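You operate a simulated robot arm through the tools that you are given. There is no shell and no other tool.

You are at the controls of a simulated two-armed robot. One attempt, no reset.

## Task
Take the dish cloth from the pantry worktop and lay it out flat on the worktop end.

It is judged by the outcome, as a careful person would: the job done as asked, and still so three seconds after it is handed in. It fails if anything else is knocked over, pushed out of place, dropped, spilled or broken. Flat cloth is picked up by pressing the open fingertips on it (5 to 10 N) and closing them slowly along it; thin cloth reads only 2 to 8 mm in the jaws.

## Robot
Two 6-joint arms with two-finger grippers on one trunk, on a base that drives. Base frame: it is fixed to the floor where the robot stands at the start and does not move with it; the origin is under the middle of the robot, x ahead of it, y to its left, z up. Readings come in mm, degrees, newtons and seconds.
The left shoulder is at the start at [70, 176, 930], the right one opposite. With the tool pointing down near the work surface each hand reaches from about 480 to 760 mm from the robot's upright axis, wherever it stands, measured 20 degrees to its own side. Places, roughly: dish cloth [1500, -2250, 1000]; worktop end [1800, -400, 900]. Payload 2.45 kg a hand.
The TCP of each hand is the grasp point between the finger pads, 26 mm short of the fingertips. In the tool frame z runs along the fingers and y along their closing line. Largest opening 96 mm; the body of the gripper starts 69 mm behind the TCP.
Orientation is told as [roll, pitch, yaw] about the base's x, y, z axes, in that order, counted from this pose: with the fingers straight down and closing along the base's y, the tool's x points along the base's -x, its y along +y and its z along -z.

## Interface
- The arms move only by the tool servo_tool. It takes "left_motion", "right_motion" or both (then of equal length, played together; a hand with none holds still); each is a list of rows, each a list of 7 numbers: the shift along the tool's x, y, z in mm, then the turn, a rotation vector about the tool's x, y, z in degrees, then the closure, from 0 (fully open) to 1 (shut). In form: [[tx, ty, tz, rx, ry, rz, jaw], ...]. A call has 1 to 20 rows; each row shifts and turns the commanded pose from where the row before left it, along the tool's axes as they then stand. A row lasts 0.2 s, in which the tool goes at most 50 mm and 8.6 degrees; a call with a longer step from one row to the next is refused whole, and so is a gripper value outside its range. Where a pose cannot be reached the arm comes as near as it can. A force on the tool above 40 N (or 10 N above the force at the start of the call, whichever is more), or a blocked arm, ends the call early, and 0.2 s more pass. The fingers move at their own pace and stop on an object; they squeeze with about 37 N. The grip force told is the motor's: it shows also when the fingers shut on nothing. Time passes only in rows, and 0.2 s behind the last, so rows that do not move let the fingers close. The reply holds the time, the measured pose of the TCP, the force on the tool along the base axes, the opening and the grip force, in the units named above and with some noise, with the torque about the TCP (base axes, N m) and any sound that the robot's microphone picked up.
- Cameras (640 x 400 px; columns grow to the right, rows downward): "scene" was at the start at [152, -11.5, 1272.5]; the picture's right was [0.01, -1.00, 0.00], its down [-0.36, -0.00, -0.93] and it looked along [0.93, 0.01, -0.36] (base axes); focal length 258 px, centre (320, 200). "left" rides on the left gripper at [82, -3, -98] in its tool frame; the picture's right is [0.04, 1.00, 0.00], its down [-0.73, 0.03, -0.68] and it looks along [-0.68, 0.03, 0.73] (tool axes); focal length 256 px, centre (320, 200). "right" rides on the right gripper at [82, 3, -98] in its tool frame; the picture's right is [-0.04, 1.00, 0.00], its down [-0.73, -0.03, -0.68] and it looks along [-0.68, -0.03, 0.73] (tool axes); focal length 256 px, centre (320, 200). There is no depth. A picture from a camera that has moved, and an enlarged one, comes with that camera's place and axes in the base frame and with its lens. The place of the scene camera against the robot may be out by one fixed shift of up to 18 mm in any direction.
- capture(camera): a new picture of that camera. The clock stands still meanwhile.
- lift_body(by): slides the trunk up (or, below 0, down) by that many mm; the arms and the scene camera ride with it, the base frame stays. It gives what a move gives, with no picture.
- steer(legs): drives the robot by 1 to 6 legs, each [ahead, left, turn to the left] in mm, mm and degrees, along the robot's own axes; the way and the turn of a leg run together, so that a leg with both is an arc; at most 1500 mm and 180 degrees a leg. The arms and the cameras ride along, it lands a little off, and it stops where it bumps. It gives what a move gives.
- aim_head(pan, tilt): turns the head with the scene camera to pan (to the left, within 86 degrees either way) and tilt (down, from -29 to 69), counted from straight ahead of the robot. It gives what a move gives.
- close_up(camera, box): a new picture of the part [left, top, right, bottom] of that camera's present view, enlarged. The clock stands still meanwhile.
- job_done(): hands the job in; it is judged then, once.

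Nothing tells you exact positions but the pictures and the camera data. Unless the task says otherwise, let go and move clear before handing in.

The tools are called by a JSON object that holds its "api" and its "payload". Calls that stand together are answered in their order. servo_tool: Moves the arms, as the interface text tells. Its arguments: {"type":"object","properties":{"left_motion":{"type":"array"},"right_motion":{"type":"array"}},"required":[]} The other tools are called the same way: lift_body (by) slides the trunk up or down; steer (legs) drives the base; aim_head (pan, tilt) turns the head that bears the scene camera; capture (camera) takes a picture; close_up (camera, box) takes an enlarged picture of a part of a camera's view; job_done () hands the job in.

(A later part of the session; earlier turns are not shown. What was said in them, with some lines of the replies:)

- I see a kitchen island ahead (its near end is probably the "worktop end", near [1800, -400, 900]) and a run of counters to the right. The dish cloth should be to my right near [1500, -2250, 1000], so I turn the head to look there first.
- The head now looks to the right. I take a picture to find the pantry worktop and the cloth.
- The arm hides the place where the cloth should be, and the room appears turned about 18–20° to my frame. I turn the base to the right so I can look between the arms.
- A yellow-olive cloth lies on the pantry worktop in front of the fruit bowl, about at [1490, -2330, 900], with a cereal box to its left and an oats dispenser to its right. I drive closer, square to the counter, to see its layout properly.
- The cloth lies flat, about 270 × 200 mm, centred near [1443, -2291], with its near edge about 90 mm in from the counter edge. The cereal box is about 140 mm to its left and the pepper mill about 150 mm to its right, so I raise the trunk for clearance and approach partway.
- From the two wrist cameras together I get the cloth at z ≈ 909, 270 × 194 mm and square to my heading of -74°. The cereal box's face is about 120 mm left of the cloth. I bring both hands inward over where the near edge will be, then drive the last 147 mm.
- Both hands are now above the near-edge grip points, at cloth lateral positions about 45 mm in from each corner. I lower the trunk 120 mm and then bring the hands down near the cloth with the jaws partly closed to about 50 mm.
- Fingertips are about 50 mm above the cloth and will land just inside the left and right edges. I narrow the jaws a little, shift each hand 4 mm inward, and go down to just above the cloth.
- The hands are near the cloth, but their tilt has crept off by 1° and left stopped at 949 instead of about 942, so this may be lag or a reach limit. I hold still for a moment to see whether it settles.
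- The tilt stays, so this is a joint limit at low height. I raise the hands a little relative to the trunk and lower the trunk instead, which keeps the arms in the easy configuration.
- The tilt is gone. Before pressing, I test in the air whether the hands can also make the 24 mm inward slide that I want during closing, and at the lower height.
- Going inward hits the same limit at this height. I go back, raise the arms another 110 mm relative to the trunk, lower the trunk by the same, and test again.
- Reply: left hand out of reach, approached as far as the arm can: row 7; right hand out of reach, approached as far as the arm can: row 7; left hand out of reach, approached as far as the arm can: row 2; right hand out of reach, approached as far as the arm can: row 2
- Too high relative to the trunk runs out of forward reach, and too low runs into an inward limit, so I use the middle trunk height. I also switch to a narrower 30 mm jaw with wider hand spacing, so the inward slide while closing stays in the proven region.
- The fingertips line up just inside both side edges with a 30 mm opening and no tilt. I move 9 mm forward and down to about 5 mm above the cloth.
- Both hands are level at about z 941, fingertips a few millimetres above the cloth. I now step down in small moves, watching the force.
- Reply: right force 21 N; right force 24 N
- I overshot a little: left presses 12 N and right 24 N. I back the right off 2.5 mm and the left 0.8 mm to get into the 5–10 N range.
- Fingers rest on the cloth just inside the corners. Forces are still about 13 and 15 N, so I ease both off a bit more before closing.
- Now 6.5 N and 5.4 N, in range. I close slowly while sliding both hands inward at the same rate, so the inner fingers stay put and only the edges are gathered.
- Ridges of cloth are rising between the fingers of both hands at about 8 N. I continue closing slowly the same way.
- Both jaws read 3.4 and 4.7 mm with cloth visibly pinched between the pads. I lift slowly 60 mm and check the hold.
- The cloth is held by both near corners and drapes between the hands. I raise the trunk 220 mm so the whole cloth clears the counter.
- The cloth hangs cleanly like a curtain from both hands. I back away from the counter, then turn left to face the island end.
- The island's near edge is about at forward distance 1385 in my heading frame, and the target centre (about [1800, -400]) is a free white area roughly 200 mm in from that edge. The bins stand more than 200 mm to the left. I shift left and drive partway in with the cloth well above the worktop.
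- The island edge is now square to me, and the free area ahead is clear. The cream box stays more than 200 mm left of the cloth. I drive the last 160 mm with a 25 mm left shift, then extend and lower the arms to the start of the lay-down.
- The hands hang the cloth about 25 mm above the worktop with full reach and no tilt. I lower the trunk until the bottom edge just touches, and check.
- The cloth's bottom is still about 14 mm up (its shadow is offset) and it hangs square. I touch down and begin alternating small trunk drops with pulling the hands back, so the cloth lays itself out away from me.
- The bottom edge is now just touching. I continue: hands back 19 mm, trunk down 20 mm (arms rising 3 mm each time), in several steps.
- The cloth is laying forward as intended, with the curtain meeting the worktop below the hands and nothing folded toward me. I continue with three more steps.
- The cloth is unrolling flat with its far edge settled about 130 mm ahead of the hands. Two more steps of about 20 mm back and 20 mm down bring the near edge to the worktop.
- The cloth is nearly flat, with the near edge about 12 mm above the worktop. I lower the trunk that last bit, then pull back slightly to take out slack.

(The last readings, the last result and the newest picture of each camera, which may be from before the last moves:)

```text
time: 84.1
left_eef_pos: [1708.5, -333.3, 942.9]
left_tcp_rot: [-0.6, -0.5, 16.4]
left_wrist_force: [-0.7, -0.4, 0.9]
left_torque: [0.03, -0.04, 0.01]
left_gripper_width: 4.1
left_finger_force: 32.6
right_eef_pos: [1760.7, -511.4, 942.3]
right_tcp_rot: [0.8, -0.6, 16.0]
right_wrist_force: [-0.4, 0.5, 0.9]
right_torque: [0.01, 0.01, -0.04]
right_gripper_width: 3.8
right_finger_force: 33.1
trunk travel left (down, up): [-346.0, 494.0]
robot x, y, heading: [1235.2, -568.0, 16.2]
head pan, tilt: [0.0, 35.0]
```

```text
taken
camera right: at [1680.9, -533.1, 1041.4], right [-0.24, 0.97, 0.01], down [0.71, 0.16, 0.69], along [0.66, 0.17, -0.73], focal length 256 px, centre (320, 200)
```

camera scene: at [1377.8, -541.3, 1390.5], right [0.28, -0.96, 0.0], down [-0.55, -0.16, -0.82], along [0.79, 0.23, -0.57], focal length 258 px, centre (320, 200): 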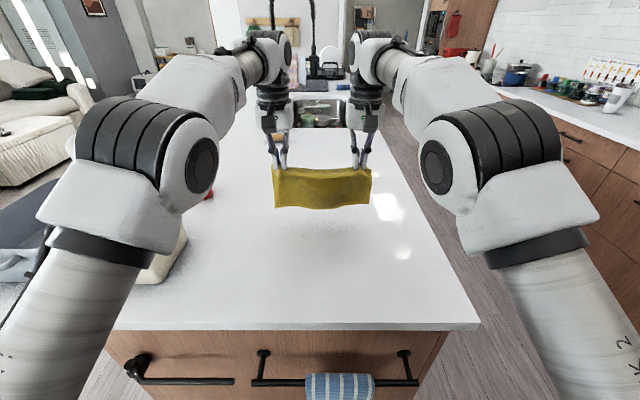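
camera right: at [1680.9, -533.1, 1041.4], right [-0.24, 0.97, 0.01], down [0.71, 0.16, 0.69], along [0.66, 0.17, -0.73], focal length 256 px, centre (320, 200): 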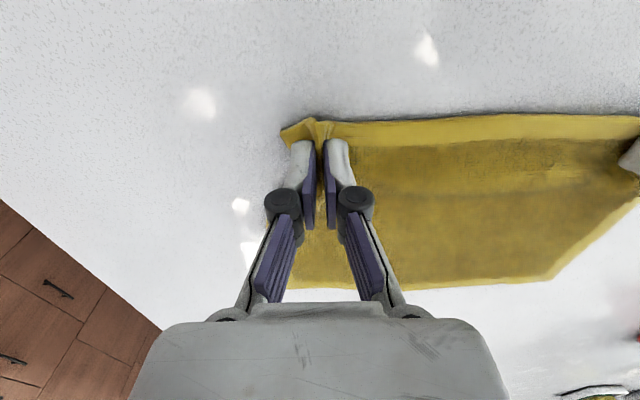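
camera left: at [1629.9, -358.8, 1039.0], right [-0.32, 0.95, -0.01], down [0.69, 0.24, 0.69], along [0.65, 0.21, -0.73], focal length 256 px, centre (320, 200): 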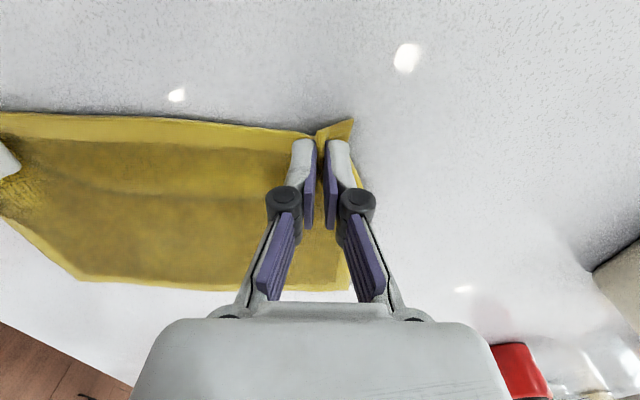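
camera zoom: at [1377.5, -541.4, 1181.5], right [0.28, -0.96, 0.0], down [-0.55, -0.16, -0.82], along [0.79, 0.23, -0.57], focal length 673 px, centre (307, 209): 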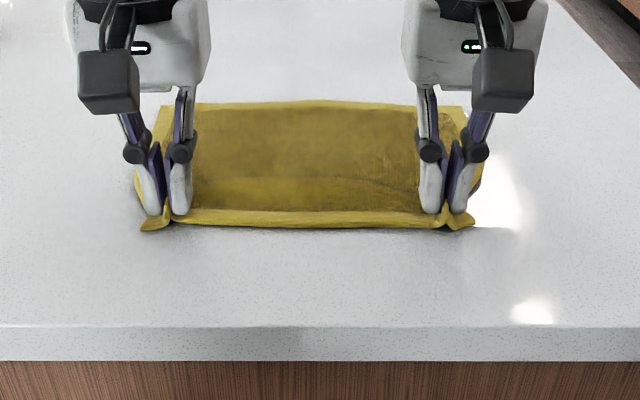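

There seems to be about 15–20 mm of slack as a low bulge just ahead of the grips. I back the base up 14 mm to draw it flat before lowering the rest.

{"api": "steer", "payload": {"legs": [[-14, 0, 0]]}}

{"api": "close_up", "payload": {"camera": "scene", "box": [210, 120, 440, 273]}}

{"api": "capture", "payload": {"camera": "left"}}

{"api": "capture", "payload": {"camera": "right"}}

```text
time: 84.8
left_eef_pos: [1694.6, -337.1, 943.0]
left_tcp_rot: [-0.6, -0.5, 16.5]
left_wrist_force: [-0.8, -0.8, 0.7]
left_torque: [0.0, -0.05, 0.02]
left_gripper_width: 3.7
left_finger_force: 32.4
right_eef_pos: [1747.5, -515.6, 943.7]
right_tcp_rot: [0.9, -0.5, 16.1]
right_wrist_force: [-0.6, 0.5, 0.2]
right_torque: [0.0, -0.01, -0.01]
right_gripper_width: 3.9
right_finger_force: 32.8
trunk travel left (down, up): [-346.0, 494.0]
robot x, y, heading: [1221.1, -568.8, 16.3]
head pan, tilt: [0.0, 35.0]
```

```text
2.61 times, centred on (325, 196) of scene
camera zoom: at [1363.4, -545.5, 1181.6], right [0.28, -0.96, 0.0], down [-0.55, -0.16, -0.82], along [0.79, 0.23, -0.57], focal length 673 px, centre (307, 209)
```

zoom: 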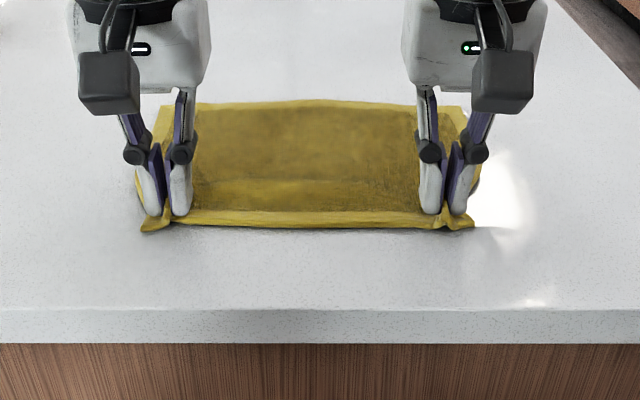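

```text
taken
camera left: at [1616.2, -362.8, 1038.6], right [-0.32, 0.95, -0.01], down [0.69, 0.24, 0.68], along [0.65, 0.21, -0.73], focal length 256 px, centre (320, 200)
```

left: 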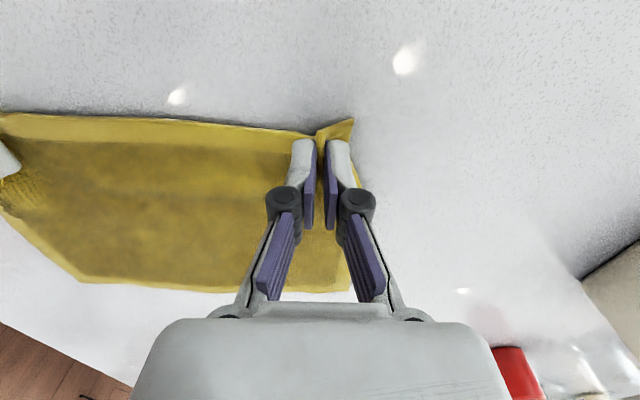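

```text
taken
camera right: at [1667.2, -537.1, 1041.0], right [-0.24, 0.97, 0.01], down [0.71, 0.16, 0.69], along [0.66, 0.17, -0.73], focal length 256 px, centre (320, 200)
```

right: 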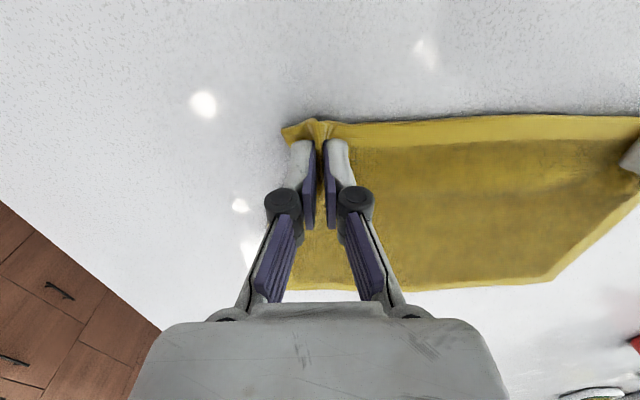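

The pull dragged the whole cloth along, so it is already taut, and it sits centred near [1785, -408]. I now lower to light contact, so that opening the jaws while pressing gently will spread the pinched ridges back out.

{"api": "lift_body", "payload": {"by": -4}}

```text
time: 85.4
left_eef_pos: [1694.1, -336.3, 939.8]
left_tcp_rot: [-0.9, -0.5, 16.4]
left_wrist_force: [-0.1, 0.1, 10.2]
left_torque: [-0.02, 0.11, -0.06]
left_gripper_width: 3.9
left_finger_force: 32.8
right_eef_pos: [1747.6, -517.1, 939.6]
right_tcp_rot: [0.9, -0.6, 15.9]
right_wrist_force: [-1.4, 0.1, 6.9]
right_torque: [0.03, 0.01, 0.0]
right_gripper_width: 3.9
right_finger_force: 32.8
trunk travel left (down, up): [-342.0, 498.0]
robot x, y, heading: [1223.9, -572.5, 16.0]
head pan, tilt: [0.0, 35.0]
```

Forces are 10 N and 7 N, good for spreading. I open the jaws slowly while moving each hand outward at the same rate, the reverse of the pick-up.

{"api": "servo_tool", "payload": {"left_motion": [[0, 0.5, -0.3, 0, 0, 0, 0.95], [0, 1, 0, 0, 0, 0, 0.93], [0, 1, 0, 0, 0, 0, 0.91], [0, 1, 0, 0, 0, 0, 0.89], [0, 1, 0, 0, 0, 0, 0.87], [0, 1, 0, 0, 0, 0, 0.85], [0, 1, 0, 0, 0, 0, 0.83], [0, 1, 0, 0, 0, 0, 0.81]], "right_motion": [[0, -0.5, 0, 0, 0, 0, 0.95], [0, -1, 0, 0, 0, 0, 0.93], [0, -1, 0, 0, 0, 0, 0.91], [0, -1, 0, 0, 0, 0, 0.89], [0, -1, 0, 0, 0, 0, 0.87], [0, -1, 0, 0, 0, 0, 0.85], [0, -1, 0, 0, 0, 0, 0.83], [0, -1, 0, 0, 0, 0, 0.81]]}}

{"api": "capture", "payload": {"camera": "left"}}

{"api": "capture", "payload": {"camera": "right"}}

```text
time: 87.2
left_eef_pos: [1691.7, -329.1, 938.5]
left_tcp_rot: [-0.6, -0.5, 16.4]
left_wrist_force: [0.5, 0.2, 9.8]
left_torque: [-0.07, -0.02, 0.03]
left_gripper_width: 17.9
left_finger_force: 0.0
right_eef_pos: [1748.4, -523.0, 939.0]
right_tcp_rot: [0.8, -0.4, 16.0]
right_wrist_force: [0.2, 0.1, 7.9]
right_torque: [0.07, 0.0, -0.02]
right_gripper_width: 18.0
right_finger_force: 0.0
trunk travel left (down, up): [-342.0, 498.0]
robot x, y, heading: [1225.1, -574.5, 16.4]
head pan, tilt: [0.0, 35.0]
```

```text
taken
camera left: at [1613.7, -355.6, 1035.0], right [-0.32, 0.95, -0.01], down [0.69, 0.24, 0.69], along [0.65, 0.21, -0.73], focal length 256 px, centre (320, 200)
```

left: 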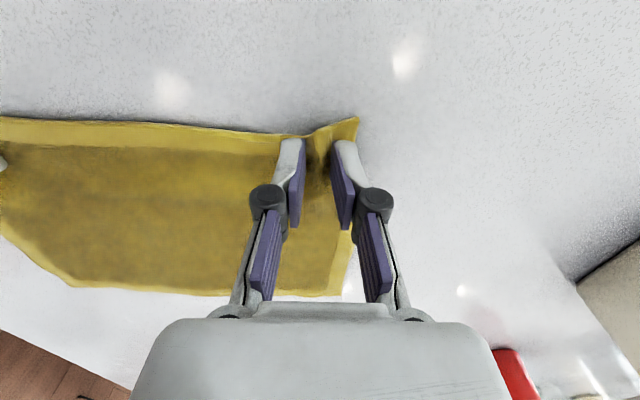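

```text
taken
camera right: at [1669.2, -544.6, 1037.0], right [-0.24, 0.97, 0.01], down [0.71, 0.16, 0.69], along [0.66, 0.17, -0.73], focal length 256 px, centre (320, 200)
```

right: 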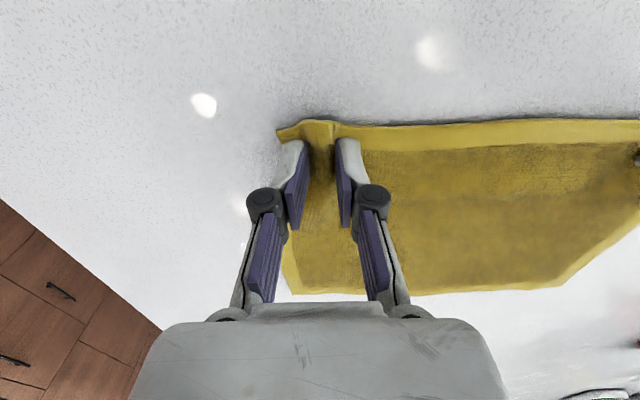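

The ridges are opening flat under the fingertips. I continue to about a 32 mm opening, then lift straight up.

{"api": "servo_tool", "payload": {"left_motion": [[0, 1, 0, 0, 0, 0, 0.79], [0, 1, 0, 0, 0, 0, 0.77], [0, 1, 0, 0, 0, 0, 0.75], [0, 1, 0, 0, 0, 0, 0.73], [0, 1, 0, 0, 0, 0, 0.71], [0, 1, 0, 0, 0, 0, 0.69], [0, 1, 0, 0, 0, 0, 0.67], [0, 0, 0, 0, 0, 0, 0.67]], "right_motion": [[0, -1, 0, 0, 0, 0, 0.79], [0, -1, 0, 0, 0, 0, 0.77], [0, -1, 0, 0, 0, 0, 0.75], [0, -1, 0, 0, 0, 0, 0.73], [0, -1, 0, 0, 0, 0, 0.71], [0, -1, 0, 0, 0, 0, 0.69], [0, -1, 0, 0, 0, 0, 0.67], [0, 0, 0, 0, 0, 0, 0.67]]}}

{"api": "capture", "payload": {"camera": "left"}}

{"api": "capture", "payload": {"camera": "right"}}

```text
time: 89.0
left_eef_pos: [1690.9, -322.7, 940.0]
left_tcp_rot: [-0.7, -0.6, 16.3]
left_wrist_force: [-0.7, -0.1, 8.8]
left_torque: [-0.07, 0.01, -0.01]
left_gripper_width: 28.7
left_finger_force: 0.0
right_eef_pos: [1751.4, -530.9, 940.1]
right_tcp_rot: [0.8, -0.6, 16.1]
right_wrist_force: [-0.4, 1.3, 3.9]
right_torque: [0.08, 0.07, 0.02]
right_gripper_width: 33.1
right_finger_force: 0.1
trunk travel left (down, up): [-342.0, 498.0]
robot x, y, heading: [1226.7, -571.7, 16.1]
head pan, tilt: [0.0, 35.0]
```

```text
taken
camera left: at [1611.9, -348.8, 1034.9], right [-0.32, 0.95, -0.01], down [0.69, 0.24, 0.69], along [0.65, 0.21, -0.73], focal length 256 px, centre (320, 200)
```

left: 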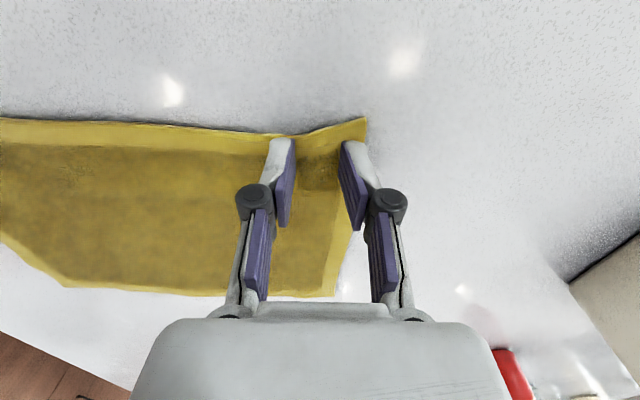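

```text
taken
camera right: at [1671.3, -550.8, 1036.9], right [-0.24, 0.97, 0.01], down [0.71, 0.16, 0.69], along [0.66, 0.17, -0.73], focal length 256 px, centre (320, 200)
```

right: 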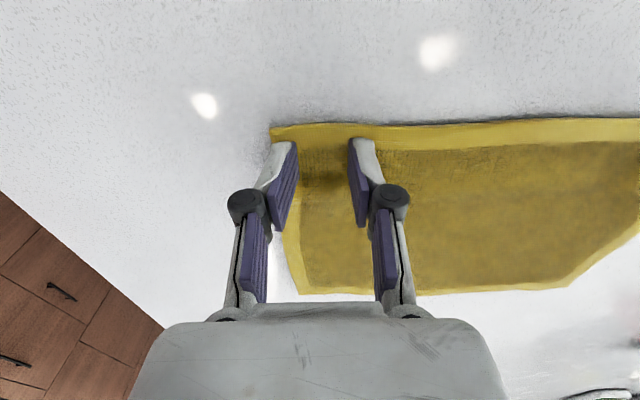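

The cloth looks flat under both hands. I lift the fingers straight up off the cloth, slowly at first.

{"api": "servo_tool", "payload": {"left_motion": [[0, 0, -2, 0, 0, 0, 0.67], [0, 0, -4, 0, 0, 0, 0.67], [0, 0, -8, 0, 0, 0, 0.67], [0, 0, -12, 0, 0, 0, 0.67], [0, 0, -15, 0, 0, 0, 0.67], [0, 0, -15, 0, 0, 0, 0.67]], "right_motion": [[0, 0, -2, 0, 0, 0, 0.67], [0, 0, -4, 0, 0, 0, 0.67], [0, 0, -8, 0, 0, 0, 0.67], [0, 0, -12, 0, 0, 0, 0.67], [0, 0, -15, 0, 0, 0, 0.67], [0, 0, -15, 0, 0, 0, 0.67]]}}

{"api": "lift_body", "payload": {"by": 200}}

{"api": "capture", "payload": {"camera": "scene"}}

{"api": "capture", "payload": {"camera": "left"}}

{"api": "capture", "payload": {"camera": "right"}}

```text
time: 90.4
left_eef_pos: [1690.6, -321.4, 994.1]
left_tcp_rot: [-0.6, -0.4, 16.3]
left_wrist_force: [0.2, 0.3, -0.1]
left_torque: [0.02, -0.03, -0.03]
left_gripper_width: 31.7
left_finger_force: 0.0
right_eef_pos: [1752.5, -531.5, 994.4]
right_tcp_rot: [0.8, -0.4, 16.1]
right_wrist_force: [0.3, -0.2, 0.9]
right_torque: [0.03, -0.01, 0.04]
right_gripper_width: 31.8
right_finger_force: 0.2
trunk travel left (down, up): [-342.0, 498.0]
robot x, y, heading: [1219.0, -569.3, 16.1]
head pan, tilt: [0.0, 35.0]
```

```text
time: 92.5
left_eef_pos: [1690.2, -320.3, 1193.8]
left_tcp_rot: [-0.6, -0.4, 16.4]
left_wrist_force: [0.1, 0.2, 0.0]
left_torque: [0.0, -0.02, 0.0]
left_gripper_width: 32.1
left_finger_force: 0.1
right_eef_pos: [1751.9, -530.3, 1193.6]
right_tcp_rot: [0.8, -0.5, 16.0]
right_wrist_force: [-0.4, 0.2, -0.9]
right_torque: [0.0, -0.02, -0.01]
right_gripper_width: 31.6
right_finger_force: 0.1
trunk travel left (down, up): [-542.0, 298.0]
robot x, y, heading: [1223.1, -567.1, 16.4]
head pan, tilt: [0.0, 35.0]
```

```text
taken
camera scene: at [1364.7, -545.1, 1377.4], right [0.28, -0.96, 0.0], down [-0.55, -0.16, -0.82], along [0.79, 0.23, -0.57], focal length 258 px, centre (320, 200)
```

scene: 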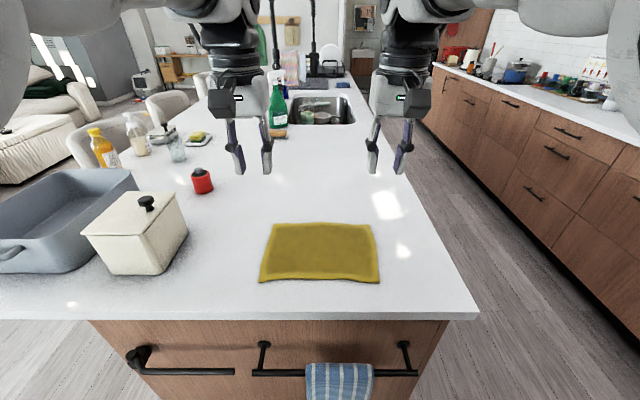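

```text
taken
camera left: at [1612.6, -348.3, 1290.4], right [-0.32, 0.95, -0.01], down [0.69, 0.24, 0.68], along [0.65, 0.21, -0.73], focal length 256 px, centre (320, 200)
```

left: 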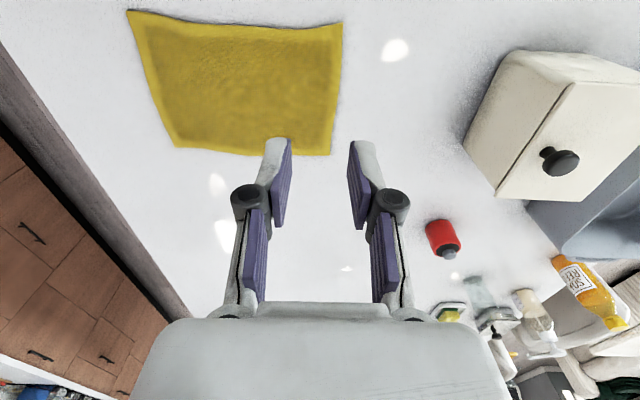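

```text
taken
camera right: at [1672.4, -551.4, 1292.3], right [-0.24, 0.97, 0.01], down [0.71, 0.16, 0.68], along [0.66, 0.17, -0.73], focal length 256 px, centre (320, 200)
```

right: 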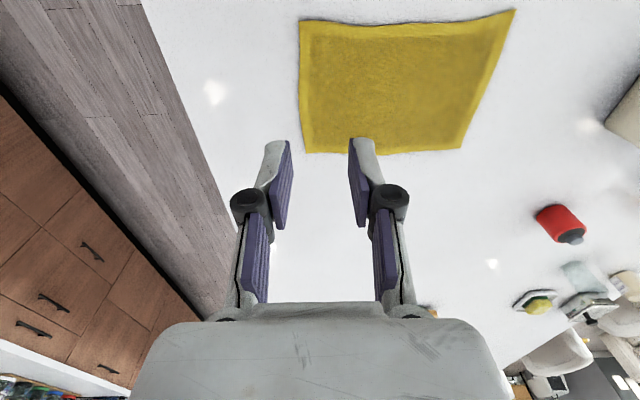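

The cloth lies flat and square on the island end, and nothing else has moved. I look closely for leftover wrinkles before handing in.

{"api": "close_up", "payload": {"camera": "scene", "box": [240, 205, 400, 305]}}

{"api": "close_up", "payload": {"camera": "left", "box": [100, 0, 370, 169]}}

{"api": "close_up", "payload": {"camera": "right", "box": [270, 0, 540, 169]}}

```text
4.00 times, centred on (320, 255) of scene
camera zoom: at [1364.7, -545.1, 1377.4], right [0.28, -0.96, 0.0], down [-0.55, -0.16, -0.82], along [0.79, 0.23, -0.57], focal length 1030 px, centre (320, -20)
```

zoom: 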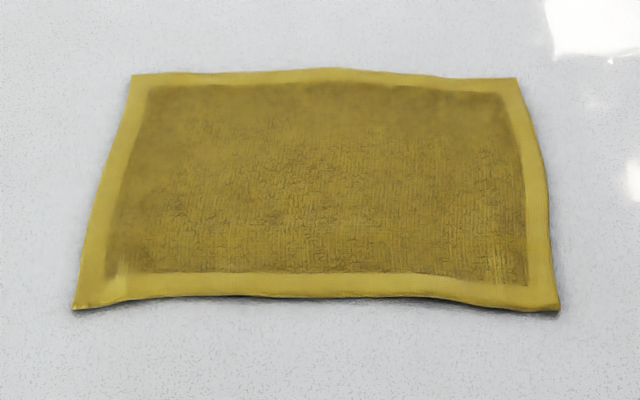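

```text
2.37 times, centred on (235, 84) of left
camera zoom: at [1612.6, -348.3, 1290.4], right [-0.32, 0.95, -0.01], down [0.69, 0.24, 0.68], along [0.65, 0.21, -0.73], focal length 606 px, centre (521, 473)
```

zoom: 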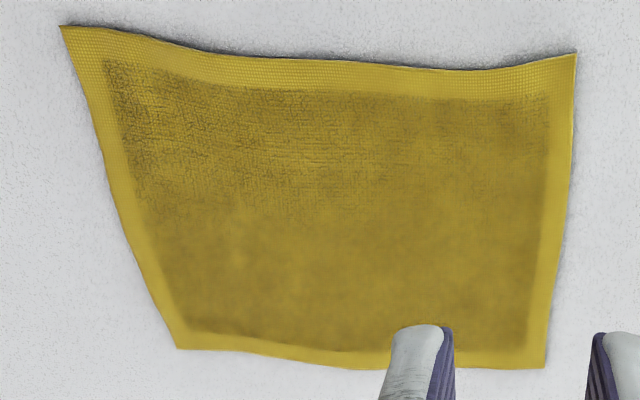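

```text
2.37 times, centred on (405, 84) of right
camera zoom: at [1672.4, -551.4, 1292.3], right [-0.24, 0.97, 0.01], down [0.71, 0.16, 0.68], along [0.66, 0.17, -0.73], focal length 606 px, centre (119, 473)
```

zoom: 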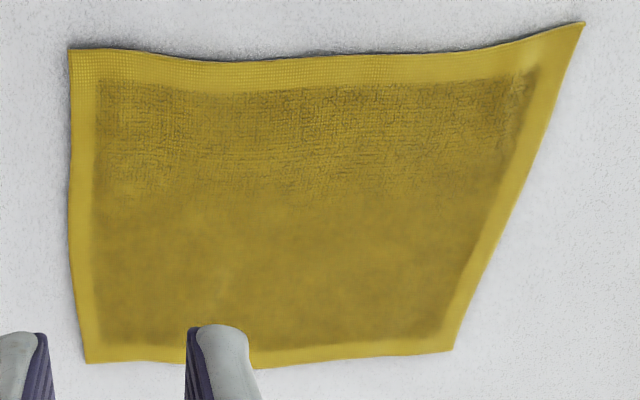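

The cloth is spread to its full size with no folds, only a slight ripple at the near edge, and lies fully on the worktop. I back the robot away to be clear and take a last look.

{"api": "steer", "payload": {"legs": [[-400, 0, 0]]}}

{"api": "capture", "payload": {"camera": "scene"}}

```text
time: 95.0
left_eef_pos: [1303.3, -432.9, 1194.0]
left_tcp_rot: [-0.6, -0.4, 16.5]
left_wrist_force: [0.1, 0.0, -0.1]
left_torque: [0.02, -0.04, 0.02]
left_gripper_width: 31.8
left_finger_force: 0.0
right_eef_pos: [1365.4, -641.5, 1193.7]
right_tcp_rot: [0.8, -0.4, 16.2]
right_wrist_force: [0.3, -0.1, -0.3]
right_torque: [0.02, 0.02, -0.03]
right_gripper_width: 31.8
right_finger_force: 0.0
trunk travel left (down, up): [-542.0, 298.0]
robot x, y, heading: [836.6, -685.5, 16.5]
head pan, tilt: [0.0, 35.0]
```

```text
taken
camera scene: at [978.5, -657.7, 1377.4], right [0.28, -0.96, 0.0], down [-0.55, -0.16, -0.82], along [0.79, 0.23, -0.57], focal length 258 px, centre (320, 200)
```

scene: 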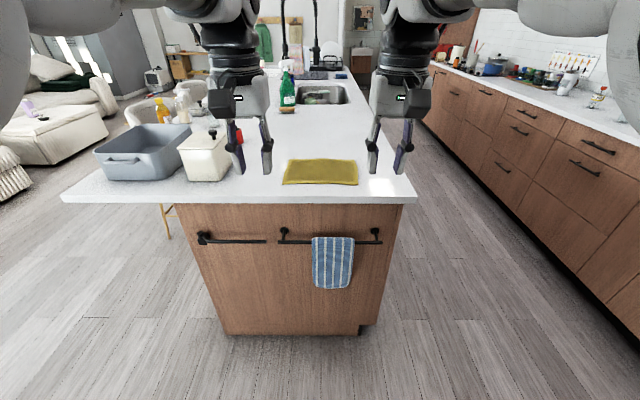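

The dish cloth lies flat on the worktop end, the hands are clear, and the towel, bins and other items are where they were. I hand the job in.

{"api": "job_done", "payload": {}}

```text
The job is handed in.
```

The dish cloth is laid out flat on the near end of the island worktop, centred at about [1785, -408], and the job is handed in.

It is spread to its full size with no folds, only a slight ripple along the near edge, which sits about 75 mm in from the island's end. The last picture shows the island's other items where they were, and nothing on the pantry counter was bumped while I worked there. Both hands have let go and the robot is backed away.
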